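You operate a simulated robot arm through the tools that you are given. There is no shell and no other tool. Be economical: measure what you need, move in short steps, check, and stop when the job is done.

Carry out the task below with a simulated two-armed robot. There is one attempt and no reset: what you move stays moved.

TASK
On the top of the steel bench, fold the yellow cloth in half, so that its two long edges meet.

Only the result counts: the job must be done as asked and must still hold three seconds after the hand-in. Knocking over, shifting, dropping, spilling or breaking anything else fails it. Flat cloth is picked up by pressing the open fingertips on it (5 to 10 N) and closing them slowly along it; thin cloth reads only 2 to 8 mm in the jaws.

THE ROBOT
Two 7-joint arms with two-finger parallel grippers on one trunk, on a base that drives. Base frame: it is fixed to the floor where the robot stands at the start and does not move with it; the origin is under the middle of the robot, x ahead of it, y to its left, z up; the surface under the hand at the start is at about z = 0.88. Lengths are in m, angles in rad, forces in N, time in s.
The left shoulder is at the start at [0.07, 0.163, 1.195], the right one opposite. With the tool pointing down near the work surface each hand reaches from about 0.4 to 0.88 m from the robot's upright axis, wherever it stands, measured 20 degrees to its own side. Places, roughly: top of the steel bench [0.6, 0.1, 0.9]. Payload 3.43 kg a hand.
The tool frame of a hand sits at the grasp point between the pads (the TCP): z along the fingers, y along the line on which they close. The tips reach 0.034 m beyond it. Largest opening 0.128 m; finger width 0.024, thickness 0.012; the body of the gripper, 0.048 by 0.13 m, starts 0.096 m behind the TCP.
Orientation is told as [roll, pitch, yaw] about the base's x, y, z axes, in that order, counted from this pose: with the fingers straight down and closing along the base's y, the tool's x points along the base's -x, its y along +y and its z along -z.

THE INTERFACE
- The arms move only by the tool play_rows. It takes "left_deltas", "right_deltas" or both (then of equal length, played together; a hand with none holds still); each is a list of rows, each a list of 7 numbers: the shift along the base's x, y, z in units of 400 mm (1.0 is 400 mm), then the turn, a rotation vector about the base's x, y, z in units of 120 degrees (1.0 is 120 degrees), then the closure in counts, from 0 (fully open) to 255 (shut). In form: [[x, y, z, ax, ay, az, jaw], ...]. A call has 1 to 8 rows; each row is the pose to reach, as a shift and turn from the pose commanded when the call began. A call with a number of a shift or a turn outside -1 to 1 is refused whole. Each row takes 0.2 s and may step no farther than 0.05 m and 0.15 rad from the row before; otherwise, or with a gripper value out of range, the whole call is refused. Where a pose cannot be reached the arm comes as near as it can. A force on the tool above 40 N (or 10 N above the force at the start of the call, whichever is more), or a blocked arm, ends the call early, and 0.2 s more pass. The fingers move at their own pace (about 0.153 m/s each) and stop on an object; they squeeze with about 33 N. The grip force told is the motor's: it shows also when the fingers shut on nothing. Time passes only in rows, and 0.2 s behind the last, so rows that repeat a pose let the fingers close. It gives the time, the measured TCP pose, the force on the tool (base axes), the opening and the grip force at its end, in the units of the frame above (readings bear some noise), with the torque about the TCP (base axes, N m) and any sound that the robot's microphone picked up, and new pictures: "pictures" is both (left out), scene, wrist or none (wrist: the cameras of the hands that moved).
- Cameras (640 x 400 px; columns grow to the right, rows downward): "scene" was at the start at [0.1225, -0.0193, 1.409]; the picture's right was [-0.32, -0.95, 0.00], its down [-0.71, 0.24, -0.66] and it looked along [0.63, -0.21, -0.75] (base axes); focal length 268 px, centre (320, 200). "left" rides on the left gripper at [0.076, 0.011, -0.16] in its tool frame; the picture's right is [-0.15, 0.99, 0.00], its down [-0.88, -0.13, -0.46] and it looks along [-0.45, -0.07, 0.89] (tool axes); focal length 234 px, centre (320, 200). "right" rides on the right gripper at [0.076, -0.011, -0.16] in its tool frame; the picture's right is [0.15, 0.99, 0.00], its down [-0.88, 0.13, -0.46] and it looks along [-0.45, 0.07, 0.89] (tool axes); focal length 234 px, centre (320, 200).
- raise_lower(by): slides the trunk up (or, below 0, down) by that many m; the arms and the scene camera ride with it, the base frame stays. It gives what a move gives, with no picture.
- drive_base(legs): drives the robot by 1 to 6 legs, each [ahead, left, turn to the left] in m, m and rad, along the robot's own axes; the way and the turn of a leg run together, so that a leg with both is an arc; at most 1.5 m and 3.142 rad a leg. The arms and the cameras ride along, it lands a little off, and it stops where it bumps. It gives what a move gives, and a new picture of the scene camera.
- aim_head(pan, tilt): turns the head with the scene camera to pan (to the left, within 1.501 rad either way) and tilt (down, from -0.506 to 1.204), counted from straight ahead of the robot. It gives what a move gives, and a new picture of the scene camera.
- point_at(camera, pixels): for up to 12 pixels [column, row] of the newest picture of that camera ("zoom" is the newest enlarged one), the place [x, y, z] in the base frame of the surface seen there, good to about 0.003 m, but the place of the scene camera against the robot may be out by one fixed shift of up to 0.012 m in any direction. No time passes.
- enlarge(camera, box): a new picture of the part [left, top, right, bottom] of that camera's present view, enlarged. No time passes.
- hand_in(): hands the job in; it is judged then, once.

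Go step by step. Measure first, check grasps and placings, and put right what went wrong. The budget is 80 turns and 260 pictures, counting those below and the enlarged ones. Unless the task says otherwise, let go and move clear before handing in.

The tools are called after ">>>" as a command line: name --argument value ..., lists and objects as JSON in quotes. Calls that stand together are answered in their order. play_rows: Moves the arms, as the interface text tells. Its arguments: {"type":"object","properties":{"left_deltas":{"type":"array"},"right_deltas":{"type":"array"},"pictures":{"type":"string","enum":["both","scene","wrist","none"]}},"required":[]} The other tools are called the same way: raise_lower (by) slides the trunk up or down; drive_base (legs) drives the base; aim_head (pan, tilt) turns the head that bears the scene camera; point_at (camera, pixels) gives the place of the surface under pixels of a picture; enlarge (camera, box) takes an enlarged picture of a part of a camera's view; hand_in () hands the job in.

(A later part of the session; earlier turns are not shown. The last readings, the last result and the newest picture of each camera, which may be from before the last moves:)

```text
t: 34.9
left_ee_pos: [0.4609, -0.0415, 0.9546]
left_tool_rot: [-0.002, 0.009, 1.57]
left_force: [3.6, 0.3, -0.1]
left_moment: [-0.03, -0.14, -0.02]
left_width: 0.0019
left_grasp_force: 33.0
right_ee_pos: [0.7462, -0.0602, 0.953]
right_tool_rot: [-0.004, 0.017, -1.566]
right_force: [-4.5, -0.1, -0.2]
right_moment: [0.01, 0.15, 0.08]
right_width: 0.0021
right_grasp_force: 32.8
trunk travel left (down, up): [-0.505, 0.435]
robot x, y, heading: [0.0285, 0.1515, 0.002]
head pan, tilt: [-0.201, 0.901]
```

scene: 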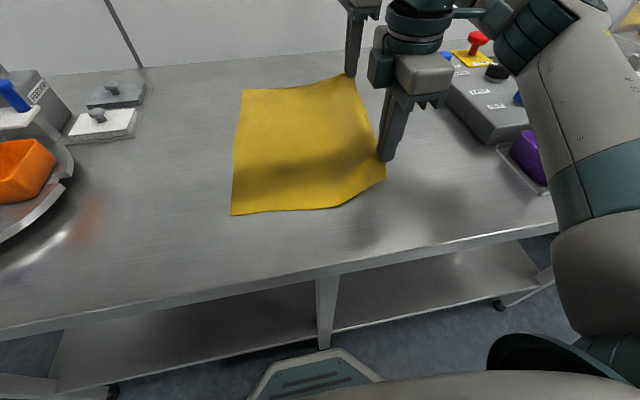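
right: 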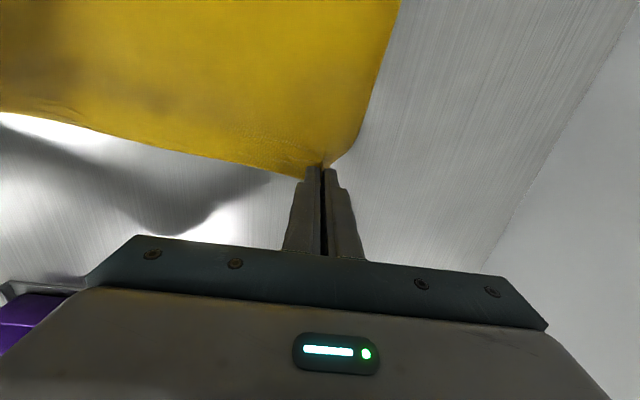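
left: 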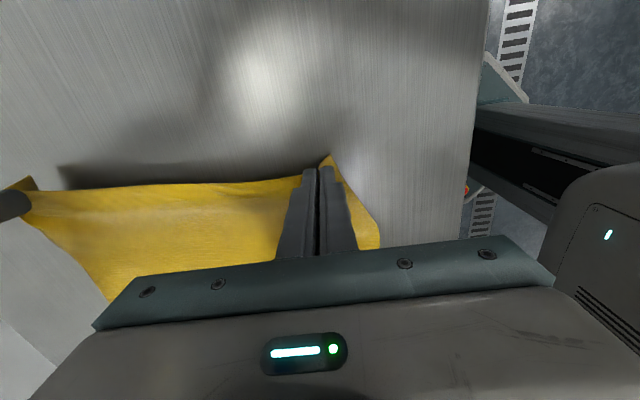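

Both corners are held. I carry the edge up along an arc about the fold line, beginning the tilt and following the slight slant of the cloth.

>>> play_rows --left_deltas '[[0.009, 0.025, 0.064, 0, 0, 0, 255], [0.013, 0.088, 0.13, -0.048, 0, 0, 255], [0.017, 0.168, 0.18, -0.105, 0, 0, 255], [0.023, 0.26, 0.21, -0.162, 0, 0, 255], [0.028, 0.358, 0.2175, -0.22, 0, 0, 255]]' --right_deltas '[[-0.007, 0.025, 0.064, 0, 0, 0, 255], [-0.003, 0.088, 0.13, -0.048, 0, 0, 255], [0.001, 0.168, 0.18, -0.105, 0, 0, 255], [0.007, 0.26, 0.21, -0.162, 0, 0, 255], [0.012, 0.358, 0.2175, -0.22, 0, 0, 255]]' --pictures "both"

```text
t: 36.1
left_ee_pos: [0.4724, 0.1106, 1.0429]
left_tool_rot: [-0.002, 0.478, 1.569]
left_force: [0.6, 1.1, 0.3]
left_moment: [-0.1, 0.06, -0.02]
left_width: 0.0019
left_grasp_force: 32.8
right_ee_pos: [0.7513, 0.0907, 1.0401]
right_tool_rot: [-0.006, -0.448, -1.566]
right_force: [-0.8, 1.2, -0.7]
right_moment: [-0.07, 0.0, 0.01]
right_width: 0.0021
right_grasp_force: 32.9
trunk travel left (down, up): [-0.505, 0.435]
robot x, y, heading: [0.0279, 0.1493, -0.003]
head pan, tilt: [-0.201, 0.901]
```

scene: 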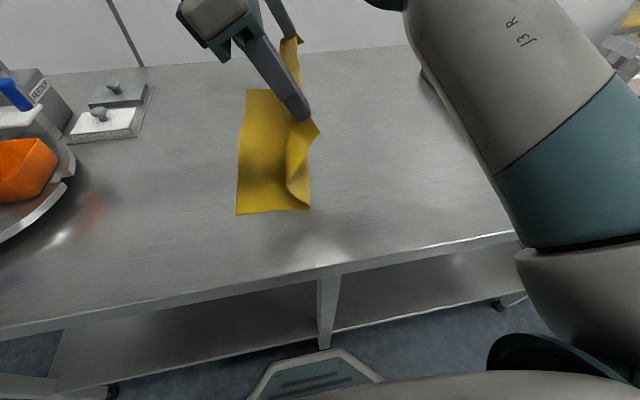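
right: 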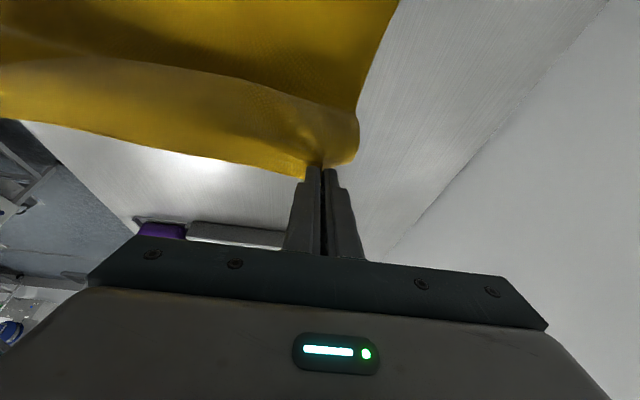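
left: 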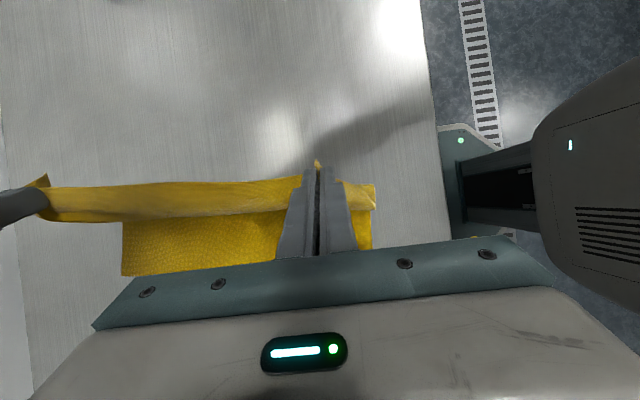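

The cloth stands on its fold and both grips hold. I re-measure the lying left edge for the landing target.

>>> point_at --camera "scene" --pixels '[[249, 92], [244, 120], [241, 150], [239, 180], [238, 212], [308, 207], [310, 195]]'

>>> drive_base --legs '[[0, 0.05, 0]]'

```text
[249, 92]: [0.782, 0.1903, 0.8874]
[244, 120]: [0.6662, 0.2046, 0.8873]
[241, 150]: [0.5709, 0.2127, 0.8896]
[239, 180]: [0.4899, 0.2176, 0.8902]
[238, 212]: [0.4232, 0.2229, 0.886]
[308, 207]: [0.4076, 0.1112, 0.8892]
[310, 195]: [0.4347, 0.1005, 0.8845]
```

```text
t: 37.0
left_ee_pos: [0.4711, 0.1555, 1.0424]
left_tool_rot: [-0.001, 0.471, 1.569]
left_force: [0.1, -0.3, -0.8]
left_moment: [-0.04, 0.01, -0.02]
left_width: 0.0018
left_grasp_force: 32.7
right_ee_pos: [0.7505, 0.1358, 1.0397]
right_tool_rot: [-0.005, -0.443, -1.564]
right_force: [-0.4, 0.5, 0.2]
right_moment: [-0.03, 0.01, -0.02]
right_width: 0.0022
right_grasp_force: 33.0
trunk travel left (down, up): [-0.505, 0.435]
robot x, y, heading: [0.0251, 0.198, 0.001]
head pan, tilt: [-0.201, 0.901]
```

scene: 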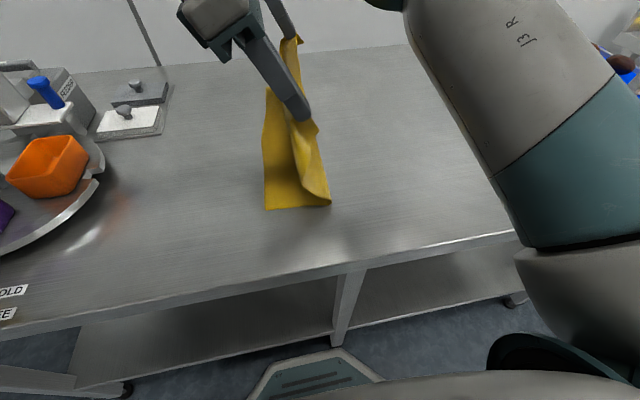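

Edge targets are y≈0.198 at x≈0.76 and 0.221 at x≈0.475. I continue the arc downward, with more tilt on the left and about 45° on the right so that its camera stays clear of the plate.

>>> play_rows --left_deltas '[[0.003, 0.077, -0.066, -0.0616, 0, 0, 255], [0.006, 0.142, -0.12, -0.119, 0, 0, 255], [0.009, 0.19, -0.18, -0.176, 0, 0, 255], [0.012, 0.2225, -0.24, -0.229, 0, 0, 255]]' --right_deltas '[[0.003, 0.071, -0.056, -0.0415, 0, 0, 255], [0.006, 0.135, -0.1075, -0.0845, 0, 0, 255], [0.009, 0.182, -0.167, -0.123, 0, 0, 255], [0.012, 0.212, -0.224, -0.161, 0, 0, 255]]' --pictures "both"

```text
t: 38.0
left_ee_pos: [0.4761, 0.2469, 0.9449]
left_tool_rot: [-0.006, 0.954, 1.568]
left_force: [-0.1, 0.7, -0.9]
left_moment: [-0.05, 0.0, 0.03]
left_width: 0.0018
left_grasp_force: 33.2
right_ee_pos: [0.7464, 0.1963, 0.948]
right_tool_rot: [-0.004, -0.743, -1.561]
right_force: [-0.2, 1.0, 0.0]
right_moment: [-0.05, -0.02, 0.03]
right_width: 0.0018
right_grasp_force: 32.8
right hand out of reach, approached as far as the arm can: row 3, 4
trunk travel left (down, up): [-0.505, 0.435]
robot x, y, heading: [0.0309, 0.199, 0.001]
head pan, tilt: [-0.201, 0.901]
```

scene: 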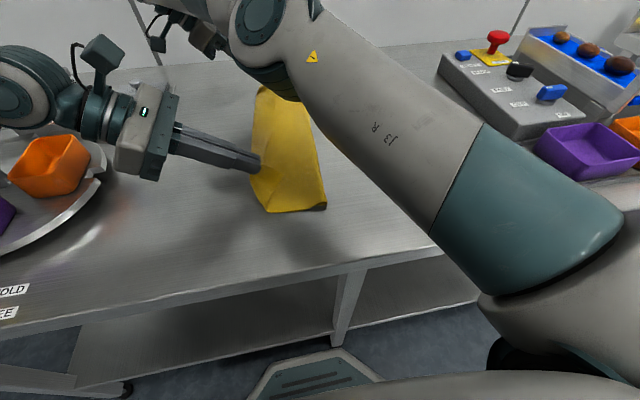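
right: 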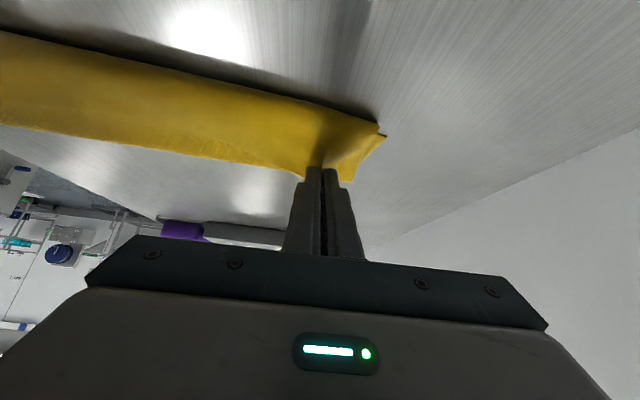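
left: 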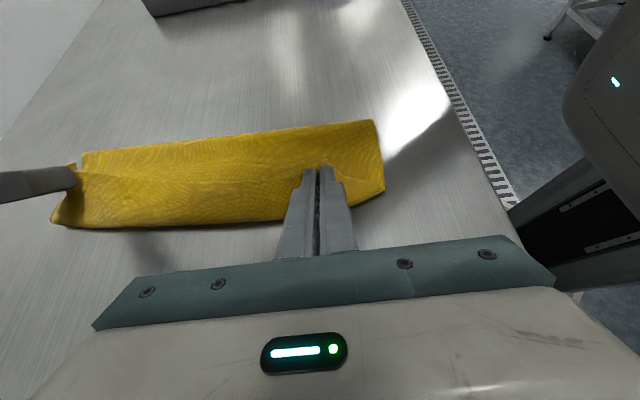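

The right hand is 2.5 cm short of its landing place. I back the left hand off by 4 cm, then drive the base 4 cm left, which brings the right hand to its place.

>>> play_rows --left_deltas '[[0, -0.05, 0.01, 0, 0, 0, 255], [0, -0.1, 0.02, 0, 0, 0, 255]]' --pictures "none"

>>> drive_base --legs '[[0, 0.04, 0]]'

```text
t: 38.6
left_ee_pos: [0.4763, 0.2022, 0.9536]
left_tool_rot: [-0.003, 0.952, 1.57]
left_force: [-0.1, 0.8, -0.3]
left_moment: [0.0, -0.04, -0.01]
left_width: 0.002
left_grasp_force: 32.6
right_ee_pos: [0.7474, 0.1923, 0.9477]
right_tool_rot: [-0.007, -0.737, -1.562]
right_force: [0.3, 0.0, 0.3]
right_moment: [0.02, -0.03, 0.0]
right_width: 0.0018
right_grasp_force: 33.5
trunk travel left (down, up): [-0.505, 0.435]
robot x, y, heading: [0.0265, 0.1985, -0.0]
head pan, tilt: [-0.201, 0.901]
```

```text
t: 39.5
left_ee_pos: [0.4759, 0.2447, 0.9528]
left_tool_rot: [-0.003, 0.95, 1.569]
left_force: [-0.8, 1.1, 0.2]
left_moment: [-0.03, 0.0, -0.01]
left_width: 0.0021
left_grasp_force: 32.9
right_ee_pos: [0.7467, 0.2324, 0.9491]
right_tool_rot: [-0.007, -0.741, -1.563]
right_force: [0.7, -0.2, -0.4]
right_moment: [-0.08, -0.04, -0.01]
right_width: 0.002
right_grasp_force: 32.7
trunk travel left (down, up): [-0.505, 0.435]
robot x, y, heading: [0.026, 0.2374, -0.003]
head pan, tilt: [-0.201, 0.901]
```

scene: 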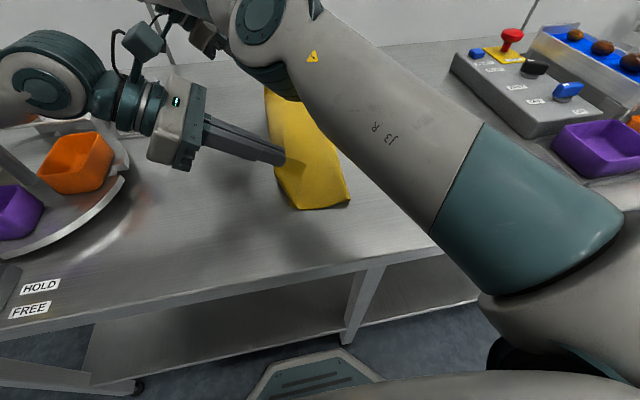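

Both tips are slightly past the lying edge (right tip at y≈0.209, left at 0.217). I ease back to the target and lower a little, then look closely.

>>> play_rows --left_deltas '[[0, -0.005, -0.02, -0.04, 0, 0, 255], [0, -0.005, -0.04, -0.08, 0, 0, 255]]' --right_deltas '[[0.01, -0.03, -0.01, 0, 0, 0, 255], [0.02, -0.048, -0.022, 0, 0, 0, 255]]' --pictures "wrist"

>>> aim_head --pan -0.05 --tilt 0.9

```text
t: 40.1
left_ee_pos: [0.4764, 0.2424, 0.9367]
left_tool_rot: [-0.005, 1.121, 1.567]
left_force: [0.2, -0.2, -0.2]
left_moment: [0.0, -0.01, 0.0]
left_width: 0.0021
left_grasp_force: 33.1
right_ee_pos: [0.7559, 0.2139, 0.9394]
right_tool_rot: [-0.006, -0.741, -1.561]
right_force: [-0.9, 0.5, -0.3]
right_moment: [0.0, -0.01, 0.0]
right_width: 0.0021
right_grasp_force: 32.5
trunk travel left (down, up): [-0.505, 0.435]
robot x, y, heading: [0.0309, 0.24, -0.001]
head pan, tilt: [-0.201, 0.901]
```

right: 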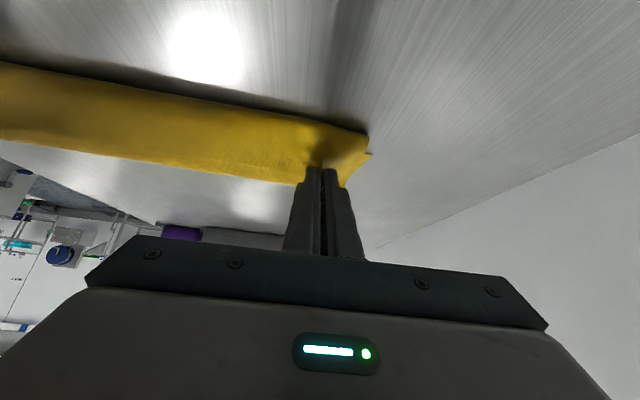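
left: 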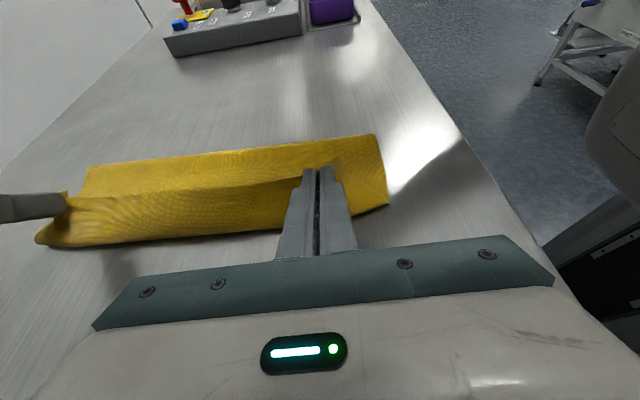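

```text
t: 40.8
left_ee_pos: [0.476, 0.2413, 0.9376]
left_tool_rot: [-0.004, 1.118, 1.568]
left_force: [0.7, 0.0, -0.2]
left_moment: [0.03, 0.02, 0.0]
left_width: 0.0018
left_grasp_force: 32.9
right_ee_pos: [0.7541, 0.213, 0.9392]
right_tool_rot: [-0.007, -0.738, -1.562]
right_force: [0.0, 0.2, -1.2]
right_moment: [0.02, 0.03, 0.0]
right_width: 0.0023
right_grasp_force: 33.2
trunk travel left (down, up): [-0.505, 0.435]
robot x, y, heading: [0.0257, 0.2395, -0.002]
head pan, tilt: [-0.051, 0.901]
```

scene: 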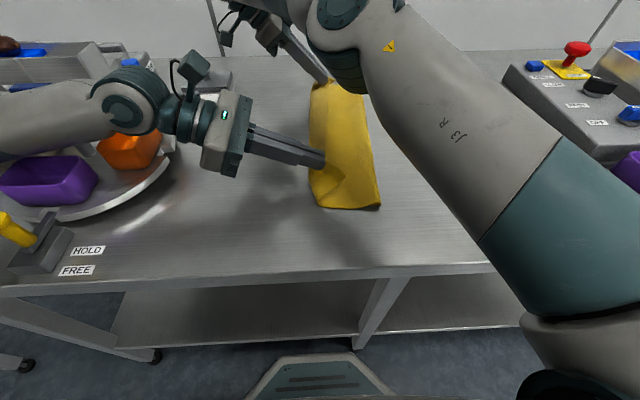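

I measure the fold line and lower layer from the left wrist view and the scene.

>>> point_at --camera "left" --pixels '[[374, 137], [250, 150], [100, 167], [386, 200], [200, 237], [60, 244], [40, 236], [250, 185], [270, 226]]'

>>> enlarge --camera "scene" --box '[250, 60, 410, 220]'

>>> point_at --camera "right" --pixels '[[366, 137], [280, 116], [100, 80]]'

```text
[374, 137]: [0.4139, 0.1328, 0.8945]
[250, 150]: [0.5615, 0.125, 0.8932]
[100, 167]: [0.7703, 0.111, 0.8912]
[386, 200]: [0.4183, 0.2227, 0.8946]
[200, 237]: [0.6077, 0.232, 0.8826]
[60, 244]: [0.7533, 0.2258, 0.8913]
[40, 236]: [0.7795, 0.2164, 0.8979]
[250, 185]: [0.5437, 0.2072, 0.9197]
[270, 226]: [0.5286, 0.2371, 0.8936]
```

```text
2.50 times, centred on (330, 140) of scene
```

zoom: 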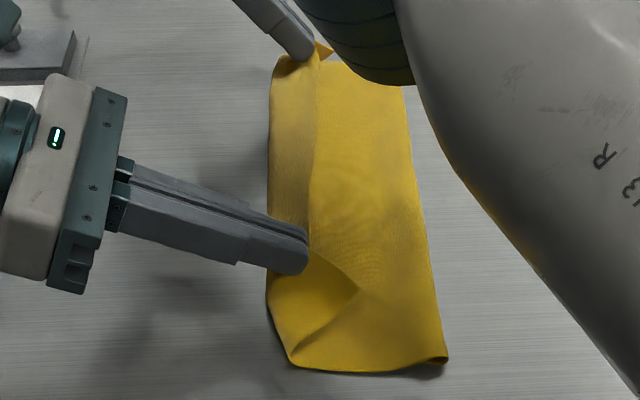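

```text
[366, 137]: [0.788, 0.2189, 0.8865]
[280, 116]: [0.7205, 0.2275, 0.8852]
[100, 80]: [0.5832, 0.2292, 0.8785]
```

The fold line has ended up too far out, at y≈0.125/0.111 instead of about 0.09/0.065, because the cloth was pulled a little over-length. I reverse along a tighter arc so the cloth lies back down, then will redo the fold.

>>> play_rows --left_deltas '[[-0.004, -0.072, 0.089, 0.057, 0, 0, 255], [-0.009, -0.149, 0.173, 0.124, 0, 0, 255], [-0.014, -0.251, 0.231, 0.191, 0, 0, 255], [-0.02, -0.364, 0.2515, 0.258, 0, 0, 255], [-0.025, -0.454, 0.2425, 0.325, 0, 0, 255], [-0.03, -0.537, 0.212, 0.3916, 0, 0, 255]]' --right_deltas '[[-0.004, -0.08, 0.09, 0.019, 0, 0, 255], [-0.009, -0.1575, 0.174, 0.057, 0, 0, 255], [-0.014, -0.2545, 0.2285, 0.0955, 0, 0, 255], [-0.02, -0.362, 0.247, 0.134, 0, 0, 255], [-0.025, -0.449, 0.2375, 0.191, 0, 0, 255], [-0.03, -0.531, 0.207, 0.248, 0, 0, 255]]' --pictures "both"

```text
t: 42.2
left_ee_pos: [0.4656, 0.0198, 1.0208]
left_tool_rot: [0.001, 0.291, 1.568]
left_force: [0.7, -0.6, -0.9]
left_moment: [0.05, 0.0, 0.0]
left_width: 0.0022
left_grasp_force: 33.1
right_ee_pos: [0.7428, -0.0053, 1.0207]
right_tool_rot: [-0.001, -0.214, -1.568]
right_force: [-0.6, 0.0, -0.1]
right_moment: [0.11, -0.02, -0.01]
right_width: 0.0019
right_grasp_force: 32.9
trunk travel left (down, up): [-0.505, 0.435]
robot x, y, heading: [0.0292, 0.2383, -0.003]
head pan, tilt: [-0.051, 0.901]
```

scene: 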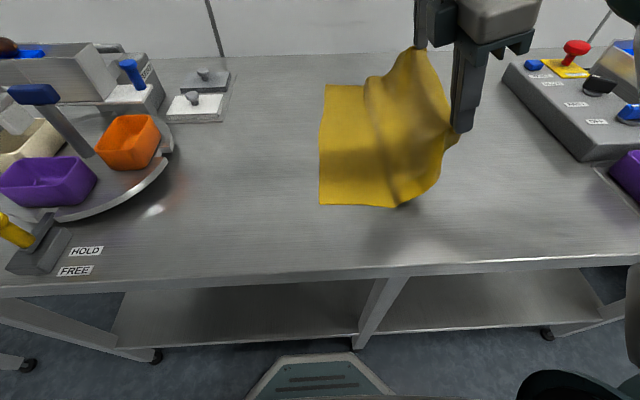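
right: 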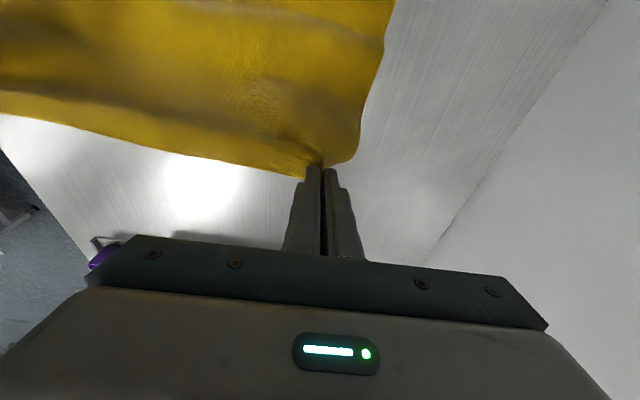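
left: 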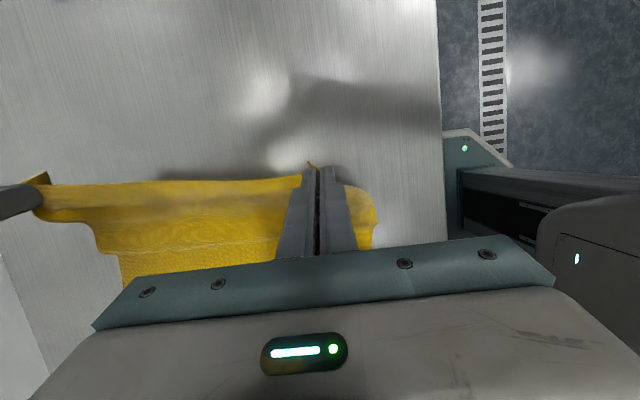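

Now the lying left edge is clear in the scene (pixels (323,86)–(319,204)). I measure it.

>>> point_at --camera "scene" --pixels '[[326, 87], [323, 110], [321, 140], [320, 170], [320, 203], [395, 205], [378, 204], [370, 180], [365, 100]]'

>>> enlarge --camera "scene" --box '[300, 40, 480, 220]'

```text
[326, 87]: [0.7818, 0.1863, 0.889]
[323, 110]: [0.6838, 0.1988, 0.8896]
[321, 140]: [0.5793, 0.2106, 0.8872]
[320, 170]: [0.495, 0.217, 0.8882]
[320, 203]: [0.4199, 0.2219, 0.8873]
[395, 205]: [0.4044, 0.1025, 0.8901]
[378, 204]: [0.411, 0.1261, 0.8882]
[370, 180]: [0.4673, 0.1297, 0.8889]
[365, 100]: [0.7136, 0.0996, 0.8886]
```

```text
2.22 times, centred on (390, 130) of scene
```

zoom: 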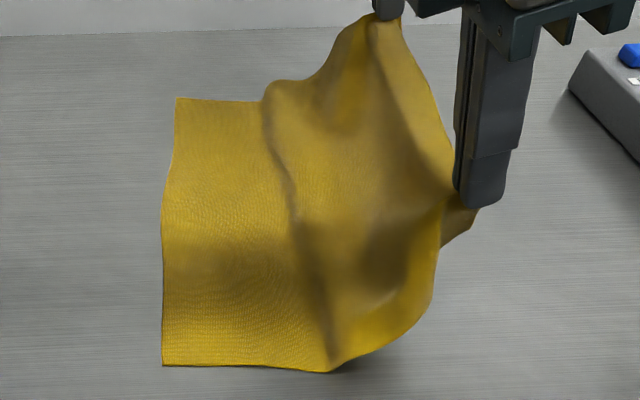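

The lower edge hasn't moved, but there is slack with a bulge near y≈0.12. I lower the hands and let the base carry them 5 cm right to straighten the cloth.

>>> play_rows --left_deltas '[[0, 0.01, -0.05, 0, 0, 0, 255], [0, 0.02, -0.1, 0, 0, 0, 255]]' --right_deltas '[[0, 0.01, -0.05, 0, 0, 0, 255], [0, 0.02, -0.1, 0, 0, 0, 255]]' --pictures "none"

>>> drive_base --legs '[[0, -0.05, 0]]'

>>> enlarge --camera "scene" --box '[280, 40, 460, 220]'

```text
t: 42.8
left_ee_pos: [0.4654, 0.0346, 0.9824]
left_tool_rot: [-0.001, 0.298, 1.57]
left_force: [-0.4, 0.0, 0.1]
left_moment: [-0.03, 0.04, 0.02]
left_width: 0.0019
left_grasp_force: 33.3
right_ee_pos: [0.7425, 0.0087, 0.9816]
right_tool_rot: [-0.002, -0.22, -1.566]
right_force: [-0.1, 0.2, 0.2]
right_moment: [0.01, -0.03, 0.03]
right_width: 0.0022
right_grasp_force: 33.0
trunk travel left (down, up): [-0.505, 0.435]
robot x, y, heading: [0.0319, 0.2411, 0.002]
head pan, tilt: [-0.051, 0.901]
```

```text
t: 43.7
left_ee_pos: [0.4652, -0.0164, 0.9825]
left_tool_rot: [-0.003, 0.297, 1.569]
left_force: [-0.8, 0.1, -0.6]
left_moment: [0.03, -0.02, 0.01]
left_width: 0.0019
left_grasp_force: 32.9
right_ee_pos: [0.743, -0.0415, 0.9807]
right_tool_rot: [-0.001, -0.217, -1.567]
right_force: [-0.1, 0.3, 0.4]
right_moment: [0.03, 0.0, 0.02]
right_width: 0.0021
right_grasp_force: 33.1
trunk travel left (down, up): [-0.505, 0.435]
robot x, y, heading: [0.0263, 0.1931, -0.004]
head pan, tilt: [-0.051, 0.901]
```

scene: 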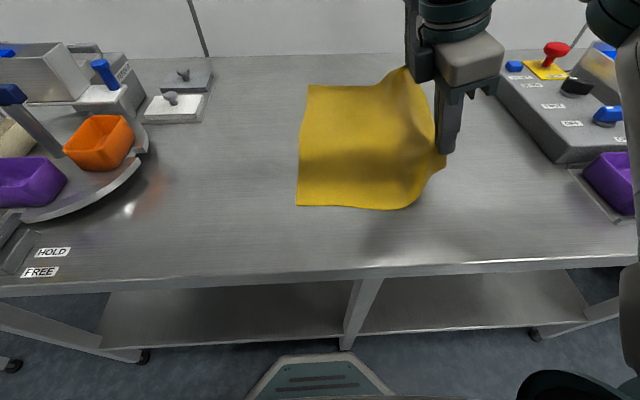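

```text
2.22 times, centred on (370, 130) of scene
```

zoom: 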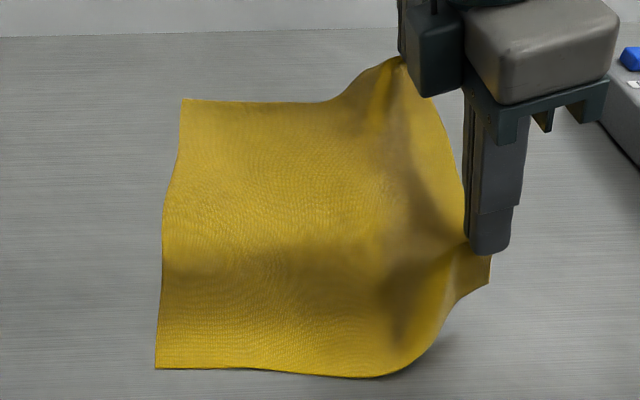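

The cloth is straight again with the lower layer flat. I redo the arc on the tighter radius up to just before the top.

>>> play_rows --left_deltas '[[0.003, 0.053, 0.0505, -0.049, 0, 0, 255], [0.006, 0.1125, 0.091, -0.0874, 0, 0, 255], [0.01, 0.169, 0.115, -0.121, 0, 0, 255], [0.013, 0.227, 0.129, -0.145, 0, 0, 255]]' --right_deltas '[[0.003, 0.053, 0.0475, -0.04, 0, 0, 255], [0.006, 0.11, 0.0875, -0.078, 0, 0, 255], [0.01, 0.166, 0.111, -0.116, 0, 0, 255], [0.013, 0.223, 0.1245, -0.145, 0, 0, 255]]' --pictures "scene"

>>> enlarge --camera "scene" --box '[280, 40, 460, 220]'

```text
t: 44.7
left_ee_pos: [0.4703, 0.0796, 1.034]
left_tool_rot: [-0.002, 0.606, 1.568]
left_force: [0.2, 0.3, 0.4]
left_moment: [-0.02, 0.0, -0.02]
left_width: 0.0018
left_grasp_force: 32.6
right_ee_pos: [0.7485, 0.0517, 1.0319]
right_tool_rot: [-0.004, -0.526, -1.564]
right_force: [-0.5, -0.5, 0.7]
right_moment: [-0.07, -0.01, 0.0]
right_width: 0.002
right_grasp_force: 32.6
trunk travel left (down, up): [-0.505, 0.435]
robot x, y, heading: [0.028, 0.1902, -0.005]
head pan, tilt: [-0.051, 0.901]
```

scene: 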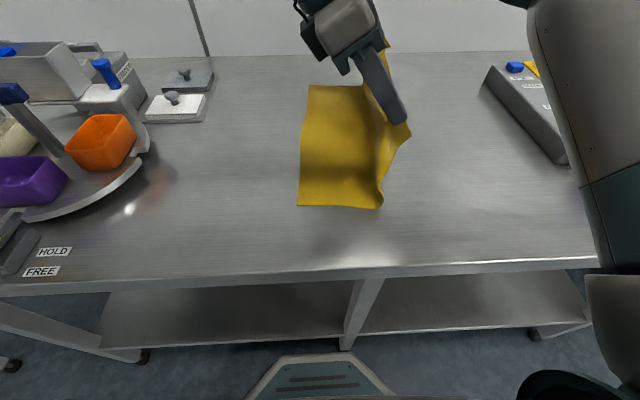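

```text
2.22 times, centred on (370, 130) of scene
```

zoom: 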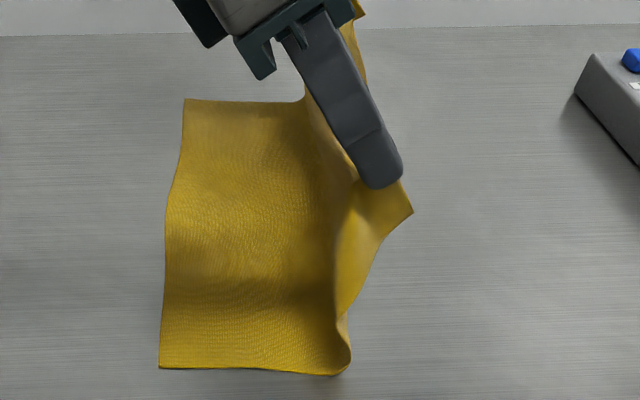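

>>> point_at --camera "zoom" --pixels '[[345, 368], [335, 345], [330, 240], [305, 110], [162, 366], [187, 102]]'

>>> drive_base --legs '[[0, 0.046, 0]]'

```text
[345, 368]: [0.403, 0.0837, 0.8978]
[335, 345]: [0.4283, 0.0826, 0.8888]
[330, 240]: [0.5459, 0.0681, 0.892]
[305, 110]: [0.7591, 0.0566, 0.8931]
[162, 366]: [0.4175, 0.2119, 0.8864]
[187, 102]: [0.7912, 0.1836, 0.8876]
```

```text
t: 45.6
left_ee_pos: [0.4707, 0.1216, 1.0347]
left_tool_rot: [-0.001, 0.602, 1.57]
left_force: [0.3, 0.2, -0.1]
left_moment: [-0.04, 0.04, -0.01]
left_width: 0.0019
left_grasp_force: 33.0
right_ee_pos: [0.7483, 0.0937, 1.0312]
right_tool_rot: [-0.003, -0.523, -1.566]
right_force: [-1.1, -0.3, -0.7]
right_moment: [-0.03, 0.01, 0.0]
right_width: 0.0019
right_grasp_force: 33.2
trunk travel left (down, up): [-0.505, 0.435]
robot x, y, heading: [0.0278, 0.2338, -0.002]
head pan, tilt: [-0.051, 0.901]
```

scene: 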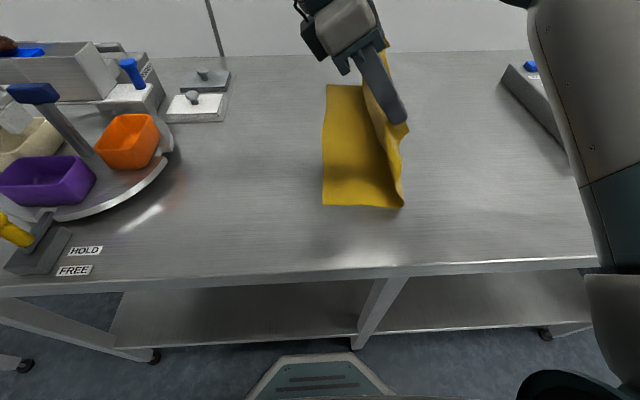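

The fold foot now sits at y≈0.083 (near) and 0.057 (far), as wanted. I carry on down the second half of the arc.

>>> play_rows --left_deltas '[[0.003, 0.079, -0.037, -0.056, 0, 0, 255], [0.006, 0.147, -0.082, -0.1137, 0, 0, 255], [0.009, 0.1995, -0.137, -0.171, 0, 0, 255], [0.012, 0.232, -0.186, -0.2187, 0, 0, 255], [0.015, 0.252, -0.23, -0.2617, 0, 0, 255]]' --right_deltas '[[0.003, 0.071, -0.033, -0.027, 0, 0, 255], [0.006, 0.132, -0.074, -0.056, 0, 0, 255], [0.009, 0.179, -0.123, -0.0845, 0, 0, 255], [0.012, 0.207, -0.1665, -0.1036, 0, 0, 255], [0.015, 0.223, -0.204, -0.113, 0, 0, 255]]' --pictures "both"

>>> enlarge --camera "scene" --box '[280, 40, 460, 220]'

```text
t: 46.9
left_ee_pos: [0.4768, 0.2238, 0.943]
left_tool_rot: [-0.005, 1.152, 1.566]
left_force: [-0.1, 0.4, 0.3]
left_moment: [-0.03, -0.01, -0.04]
left_width: 0.0018
left_grasp_force: 32.6
right_ee_pos: [0.7556, 0.1839, 0.9482]
right_tool_rot: [-0.006, -0.761, -1.564]
right_force: [-0.7, 0.5, -1.3]
right_moment: [0.0, 0.01, -0.02]
right_width: 0.0021
right_grasp_force: 32.9
trunk travel left (down, up): [-0.505, 0.435]
robot x, y, heading: [0.0317, 0.2328, -0.004]
head pan, tilt: [-0.051, 0.901]
```

scene: 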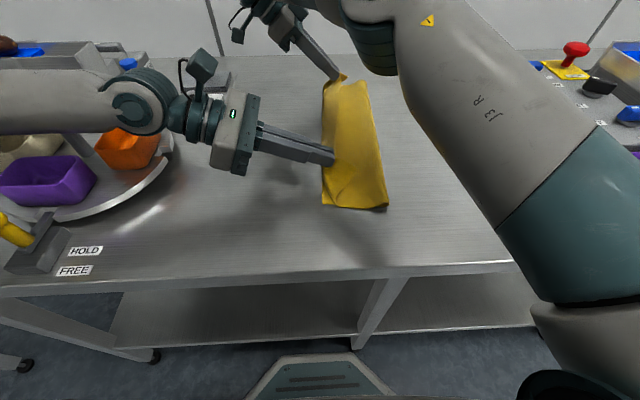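
right: 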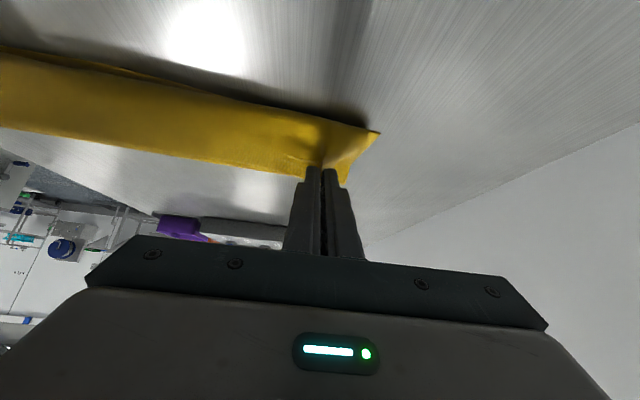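
left: 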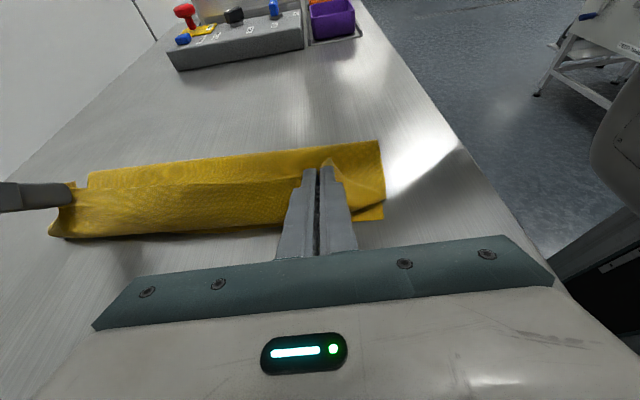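

```text
2.22 times, centred on (370, 130) of scene
```

zoom: 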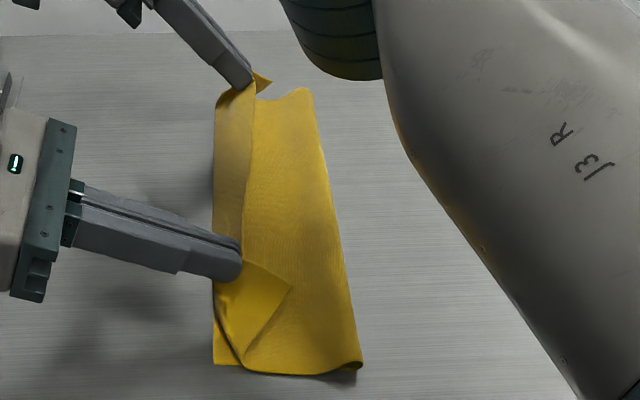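

I measure the current fold line, bulge and lower layer.

>>> point_at --camera "zoom" --pixels '[[360, 365], [345, 270], [330, 190], [314, 100], [215, 363], [213, 290], [214, 190], [215, 110], [245, 190], [252, 110], [290, 285]]'

>>> point_at --camera "left" --pixels '[[379, 144], [240, 158], [100, 175], [383, 217], [384, 196], [200, 233], [70, 238], [240, 180]]'

```text
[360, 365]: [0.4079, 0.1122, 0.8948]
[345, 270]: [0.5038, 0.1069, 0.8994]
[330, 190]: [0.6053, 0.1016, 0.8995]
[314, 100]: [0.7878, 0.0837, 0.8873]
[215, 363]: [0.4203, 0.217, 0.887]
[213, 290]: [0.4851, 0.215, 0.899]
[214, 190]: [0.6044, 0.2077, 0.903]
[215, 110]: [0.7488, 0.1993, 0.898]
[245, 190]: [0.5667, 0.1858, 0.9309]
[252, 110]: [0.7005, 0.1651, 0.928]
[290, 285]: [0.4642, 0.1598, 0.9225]
```

```text
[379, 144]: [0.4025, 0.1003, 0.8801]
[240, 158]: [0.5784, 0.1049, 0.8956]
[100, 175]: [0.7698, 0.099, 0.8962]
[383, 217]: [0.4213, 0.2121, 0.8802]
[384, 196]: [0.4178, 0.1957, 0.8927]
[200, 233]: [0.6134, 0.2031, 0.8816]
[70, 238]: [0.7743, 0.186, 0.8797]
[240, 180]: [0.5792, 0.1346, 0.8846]
```

The fold is still 2–3 cm too far out (y≈0.10): the tilted grips force a kink that eats cloth length when laid low. I go back and straighten again, and next time release higher and shorter so the flap can straighten by itself.

>>> play_rows --left_deltas '[[-0.004, -0.072, 0.08, 0.058, 0, 0, 255], [-0.008, -0.147, 0.155, 0.116, 0, 0, 255], [-0.013, -0.247, 0.205, 0.174, 0, 0, 255], [-0.018, -0.352, 0.2275, 0.232, 0, 0, 255], [-0.024, -0.447, 0.2175, 0.29, 0, 0, 255], [-0.028, -0.512, 0.175, 0.348, 0, 0, 255], [-0.03, -0.512, 0.099, 0.406, 0, 0, 255]]' --right_deltas '[[-0.004, -0.06, 0.092, 0.037, 0, 0, 255], [-0.008, -0.135, 0.155, 0.074, 0, 0, 255], [-0.013, -0.2225, 0.1925, 0.11, 0, 0, 255], [-0.018, -0.31, 0.21, 0.147, 0, 0, 255], [-0.024, -0.3975, 0.2, 0.184, 0, 0, 255], [-0.028, -0.46, 0.1625, 0.221, 0, 0, 255], [-0.03, -0.46, 0.085, 0.258, 0, 0, 255]]' --pictures "none"

>>> drive_base --legs '[[0, -0.05, 0]]'

>>> enlarge --camera "scene" --box '[280, 40, 460, 220]'

>>> point_at --camera "scene" --pixels '[[308, 87], [303, 110], [300, 140], [299, 170], [298, 203]]'

```text
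t: 48.5
left_ee_pos: [0.4659, 0.0171, 0.9831]
left_tool_rot: [0.0, 0.295, 1.569]
left_force: [-0.1, 0.2, -0.5]
left_moment: [0.03, 0.02, -0.01]
left_width: 0.002
left_grasp_force: 32.7
right_ee_pos: [0.743, -0.0026, 0.9822]
right_tool_rot: [-0.002, -0.216, -1.564]
right_force: [-0.5, -0.1, -0.7]
right_moment: [0.02, 0.0, 0.03]
right_width: 0.0016
right_grasp_force: 32.8
trunk travel left (down, up): [-0.505, 0.435]
robot x, y, heading: [0.0284, 0.2351, -0.002]
head pan, tilt: [-0.051, 0.901]
```

```text
t: 49.4
left_ee_pos: [0.464, -0.0321, 0.9826]
left_tool_rot: [0.0, 0.299, 1.57]
left_force: [-0.1, -0.5, 0.7]
left_moment: [0.0, 0.02, 0.02]
left_width: 0.0019
left_grasp_force: 33.0
right_ee_pos: [0.7431, -0.0522, 0.9831]
right_tool_rot: [-0.002, -0.216, -1.565]
right_force: [-0.5, 0.2, 0.0]
right_moment: [-0.01, 0.01, 0.01]
right_width: 0.0019
right_grasp_force: 33.0
trunk travel left (down, up): [-0.505, 0.435]
robot x, y, heading: [0.0294, 0.1865, -0.002]
head pan, tilt: [-0.051, 0.901]
```

scene: 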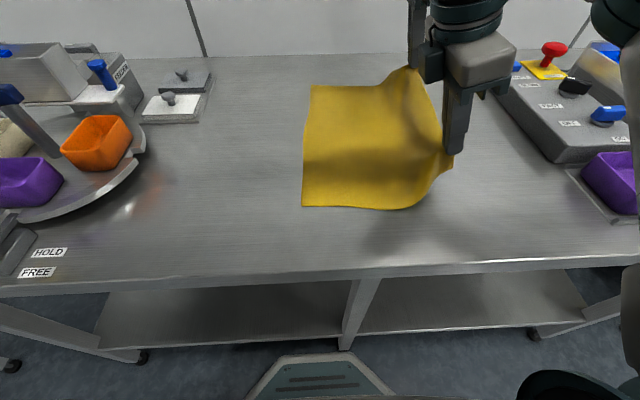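

```text
2.22 times, centred on (370, 130) of scene
```

zoom: 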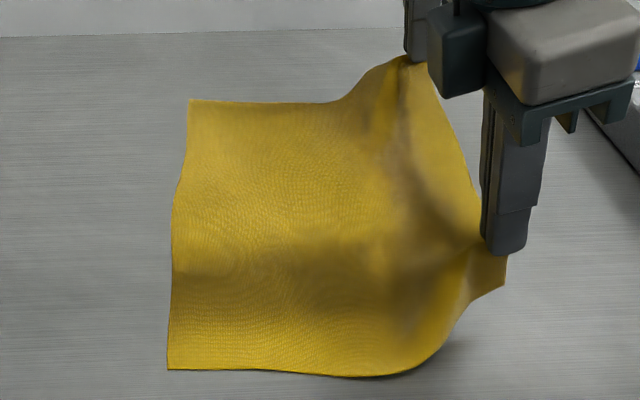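

```text
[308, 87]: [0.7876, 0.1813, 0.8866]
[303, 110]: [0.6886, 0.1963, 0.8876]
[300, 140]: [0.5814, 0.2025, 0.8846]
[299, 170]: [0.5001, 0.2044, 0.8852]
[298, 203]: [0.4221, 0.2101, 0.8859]
```

The cloth is straight again. I measure the lying edge exactly.

>>> point_at --camera "zoom" --pixels '[[170, 366], [175, 270], [178, 190], [192, 104]]'

```text
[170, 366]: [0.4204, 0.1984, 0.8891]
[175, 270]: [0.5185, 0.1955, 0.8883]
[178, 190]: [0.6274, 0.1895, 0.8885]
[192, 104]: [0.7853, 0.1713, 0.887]
```

The lying edge is now at y≈0.201 (x 0.47) and 0.182 (x 0.757), so the fold should be at 0.065 and 0.049. I run the arc again, ending higher and slightly inside.

>>> play_rows --left_deltas '[[0.004, 0.052, 0.054, -0.0506, 0, 0, 255], [0.007, 0.114, 0.0915, -0.101, 0, 0, 255], [0.011, 0.184, 0.115, -0.152, 0, 0, 255], [0.015, 0.256, 0.124, -0.202, 0, 0, 255], [0.018, 0.329, 0.112, -0.253, 0, 0, 255], [0.022, 0.398, 0.085, -0.304, 0, 0, 255], [0.026, 0.456, 0.0435, -0.354, 0, 0, 255]]' --right_deltas '[[0.004, 0.059, 0.047, -0.047, 0, 0, 255], [0.007, 0.119, 0.085, -0.094, 0, 0, 255], [0.011, 0.1865, 0.109, -0.14, 0, 0, 255], [0.015, 0.258, 0.119, -0.187, 0, 0, 255], [0.018, 0.3285, 0.108, -0.234, 0, 0, 255], [0.022, 0.394, 0.0835, -0.281, 0, 0, 255], [0.026, 0.4515, 0.044, -0.328, 0, 0, 255]]' --pictures "both"

>>> enlarge --camera "scene" --box '[280, 40, 460, 220]'

```text
t: 51.0
left_ee_pos: [0.4755, 0.155, 0.9995]
left_tool_rot: [-0.002, 1.045, 1.569]
left_force: [-0.4, 0.0, 0.3]
left_moment: [-0.06, 0.0, -0.03]
left_width: 0.002
left_grasp_force: 33.3
right_ee_pos: [0.753, 0.1341, 0.9986]
right_tool_rot: [-0.009, -0.911, -1.56]
right_force: [-0.2, 0.3, 1.1]
right_moment: [0.0, 0.05, -0.04]
right_width: 0.0022
right_grasp_force: 32.9
trunk travel left (down, up): [-0.505, 0.435]
robot x, y, heading: [0.028, 0.1857, -0.004]
head pan, tilt: [-0.051, 0.901]
```

scene: 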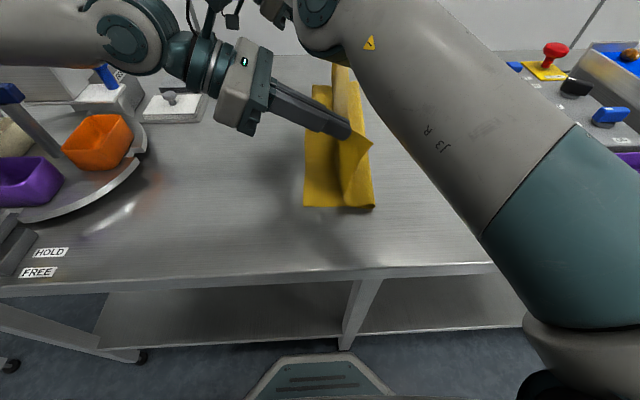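
right: 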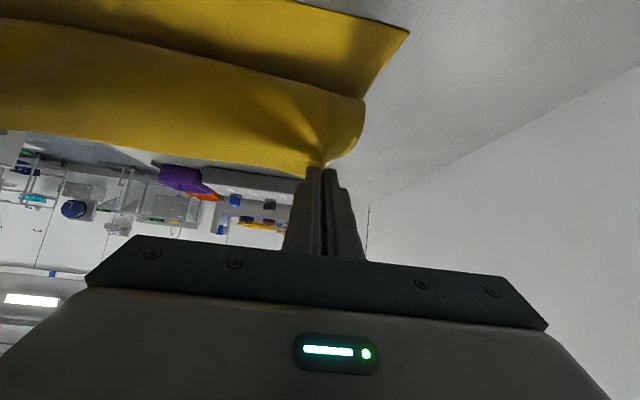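
left: 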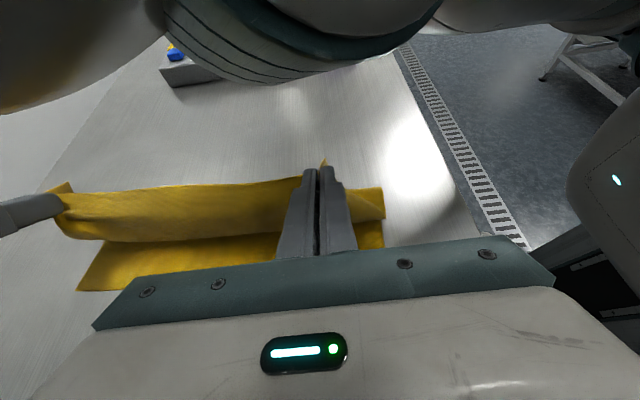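

```text
2.22 times, centred on (370, 130) of scene
```

zoom: 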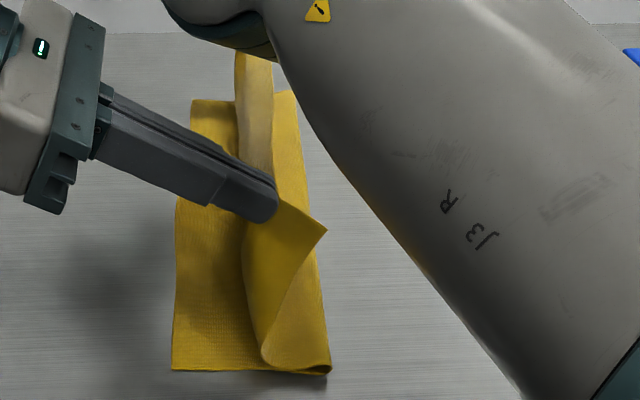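

I check the foot of the fold before releasing.

>>> point_at --camera "zoom" --pixels '[[328, 368], [322, 310], [305, 180], [296, 110], [175, 366], [178, 220], [194, 104], [265, 365], [245, 230]]'

```text
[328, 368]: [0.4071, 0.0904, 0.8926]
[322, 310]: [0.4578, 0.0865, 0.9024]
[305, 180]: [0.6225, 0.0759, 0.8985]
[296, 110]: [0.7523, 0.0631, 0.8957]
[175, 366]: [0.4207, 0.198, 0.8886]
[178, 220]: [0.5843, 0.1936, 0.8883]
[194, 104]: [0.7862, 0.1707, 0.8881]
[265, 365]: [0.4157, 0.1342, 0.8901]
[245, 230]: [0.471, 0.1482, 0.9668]
```

The foot still sits about 2 cm too far out (0.087/0.063). I lower the hands straight down and slightly back, so that the slack pushes the loop outward toward −y.

>>> play_rows --left_deltas '[[0, -0.02, -0.04, 0, 0, 0, 255], [0, -0.04, -0.08, 0, 0, 0, 255], [0, -0.06, -0.12, 0, 0, 0, 255]]' --right_deltas '[[0, -0.02, -0.04, 0, 0, 0, 255], [0, -0.04, -0.08, 0, 0, 0, 255], [0, -0.06, -0.12, 0, 0, 0, 255]]' --pictures "both"

>>> enlarge --camera "scene" --box '[280, 40, 460, 220]'

```text
t: 51.8
left_ee_pos: [0.4763, 0.1262, 0.9526]
left_tool_rot: [-0.006, 1.04, 1.564]
left_force: [-0.1, -0.7, -0.4]
left_moment: [0.0, 0.04, -0.03]
left_width: 0.002
left_grasp_force: 33.1
right_ee_pos: [0.7544, 0.1038, 0.9509]
right_tool_rot: [-0.009, -0.906, -1.562]
right_force: [0.2, -0.2, -0.2]
right_moment: [0.0, 0.02, -0.03]
right_width: 0.002
right_grasp_force: 33.2
trunk travel left (down, up): [-0.505, 0.435]
robot x, y, heading: [0.0317, 0.1883, -0.005]
head pan, tilt: [-0.051, 0.901]
```

scene: 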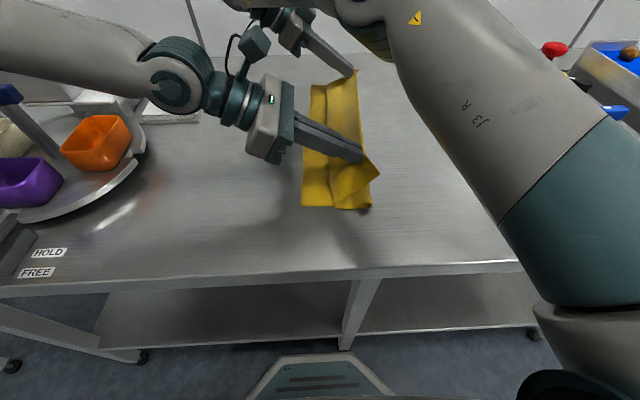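
right: 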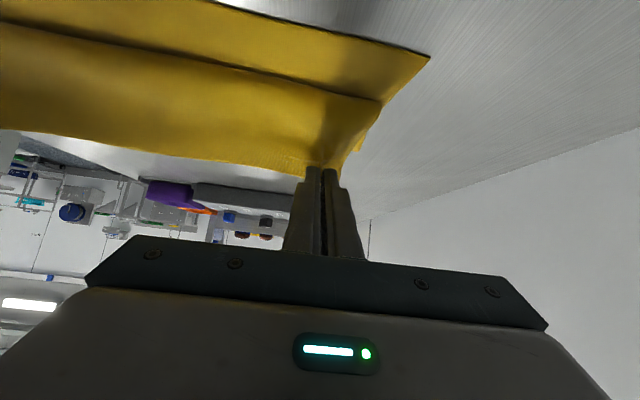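
left: 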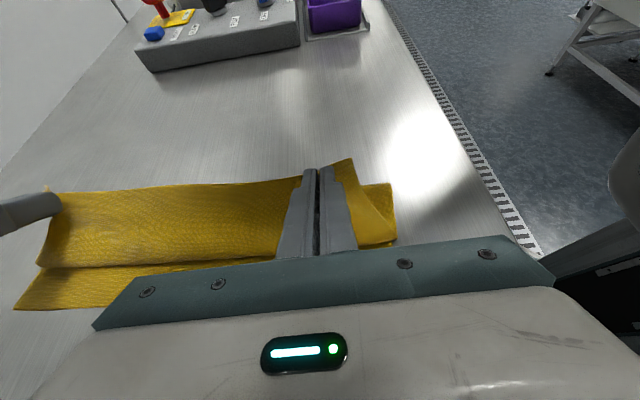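

```text
2.22 times, centred on (370, 130) of scene
```

zoom: 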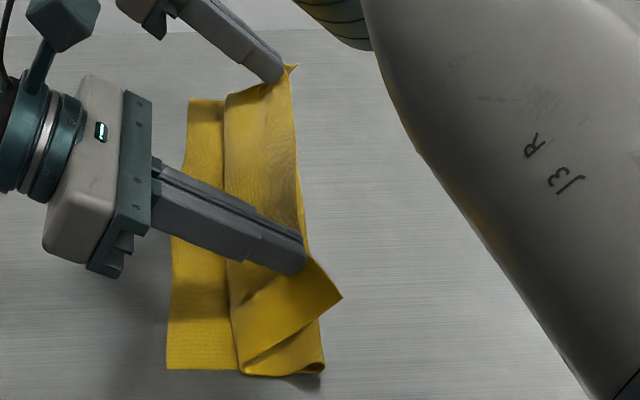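

The cloth is limp and hangs in a lobe, so the drift came from too much tension. I go back once more, straighten low, and will then redo the arc with a clearly shorter radius.

>>> play_rows --left_deltas '[[-0.004, -0.04, 0.0935, 0.059, 0, 0, 255], [-0.009, -0.128, 0.156, 0.118, 0, 0, 255], [-0.013, -0.228, 0.1685, 0.177, 0, 0, 255], [-0.018, -0.328, 0.1435, 0.236, 0, 0, 255], [-0.022, -0.403, 0.0935, 0.295, 0, 0, 255], [-0.026, -0.432, 0.031, 0.354, 0, 0, 255]]' --right_deltas '[[-0.004, -0.0395, 0.0925, 0.055, 0, 0, 255], [-0.009, -0.1245, 0.155, 0.11, 0, 0, 255], [-0.013, -0.222, 0.1675, 0.165, 0, 0, 255], [-0.018, -0.3195, 0.1425, 0.22, 0, 0, 255], [-0.022, -0.392, 0.0925, 0.275, 0, 0, 255], [-0.026, -0.422, 0.035, 0.33, 0, 0, 255]]' --pictures "scene"

>>> enlarge --camera "scene" --box '[280, 40, 460, 220]'

```text
t: 53.2
left_ee_pos: [0.465, -0.0486, 0.964]
left_tool_rot: [0.001, 0.295, 1.568]
left_force: [0.4, -0.7, -0.6]
left_moment: [0.02, 0.01, 0.02]
left_width: 0.0019
left_grasp_force: 33.1
right_ee_pos: [0.7433, -0.0661, 0.9666]
right_tool_rot: [-0.003, -0.21, -1.565]
right_force: [-0.7, -0.9, -0.9]
right_moment: [0.07, -0.02, -0.01]
right_width: 0.0018
right_grasp_force: 32.6
trunk travel left (down, up): [-0.505, 0.435]
robot x, y, heading: [0.0279, 0.1845, 0.001]
head pan, tilt: [-0.051, 0.901]
```

scene: 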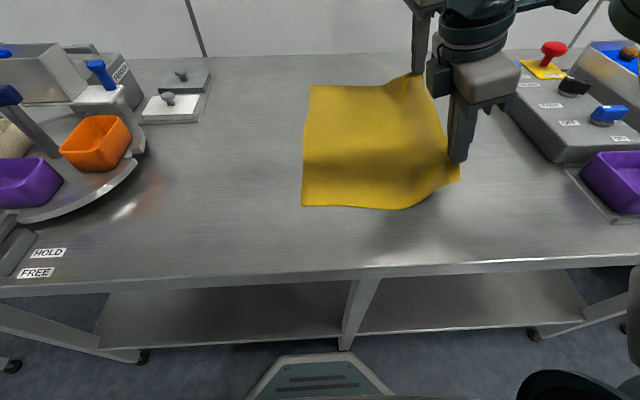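

```text
2.22 times, centred on (370, 130) of scene
```

zoom: 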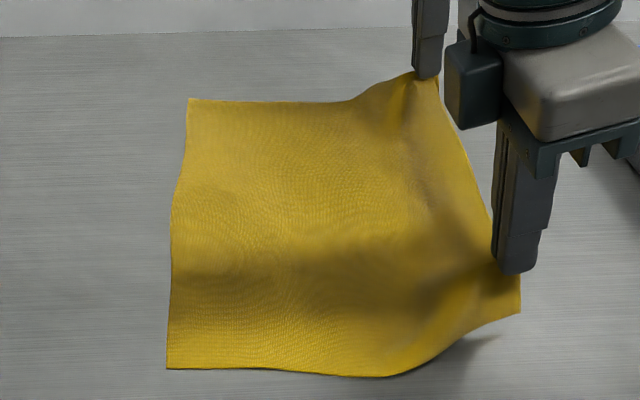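

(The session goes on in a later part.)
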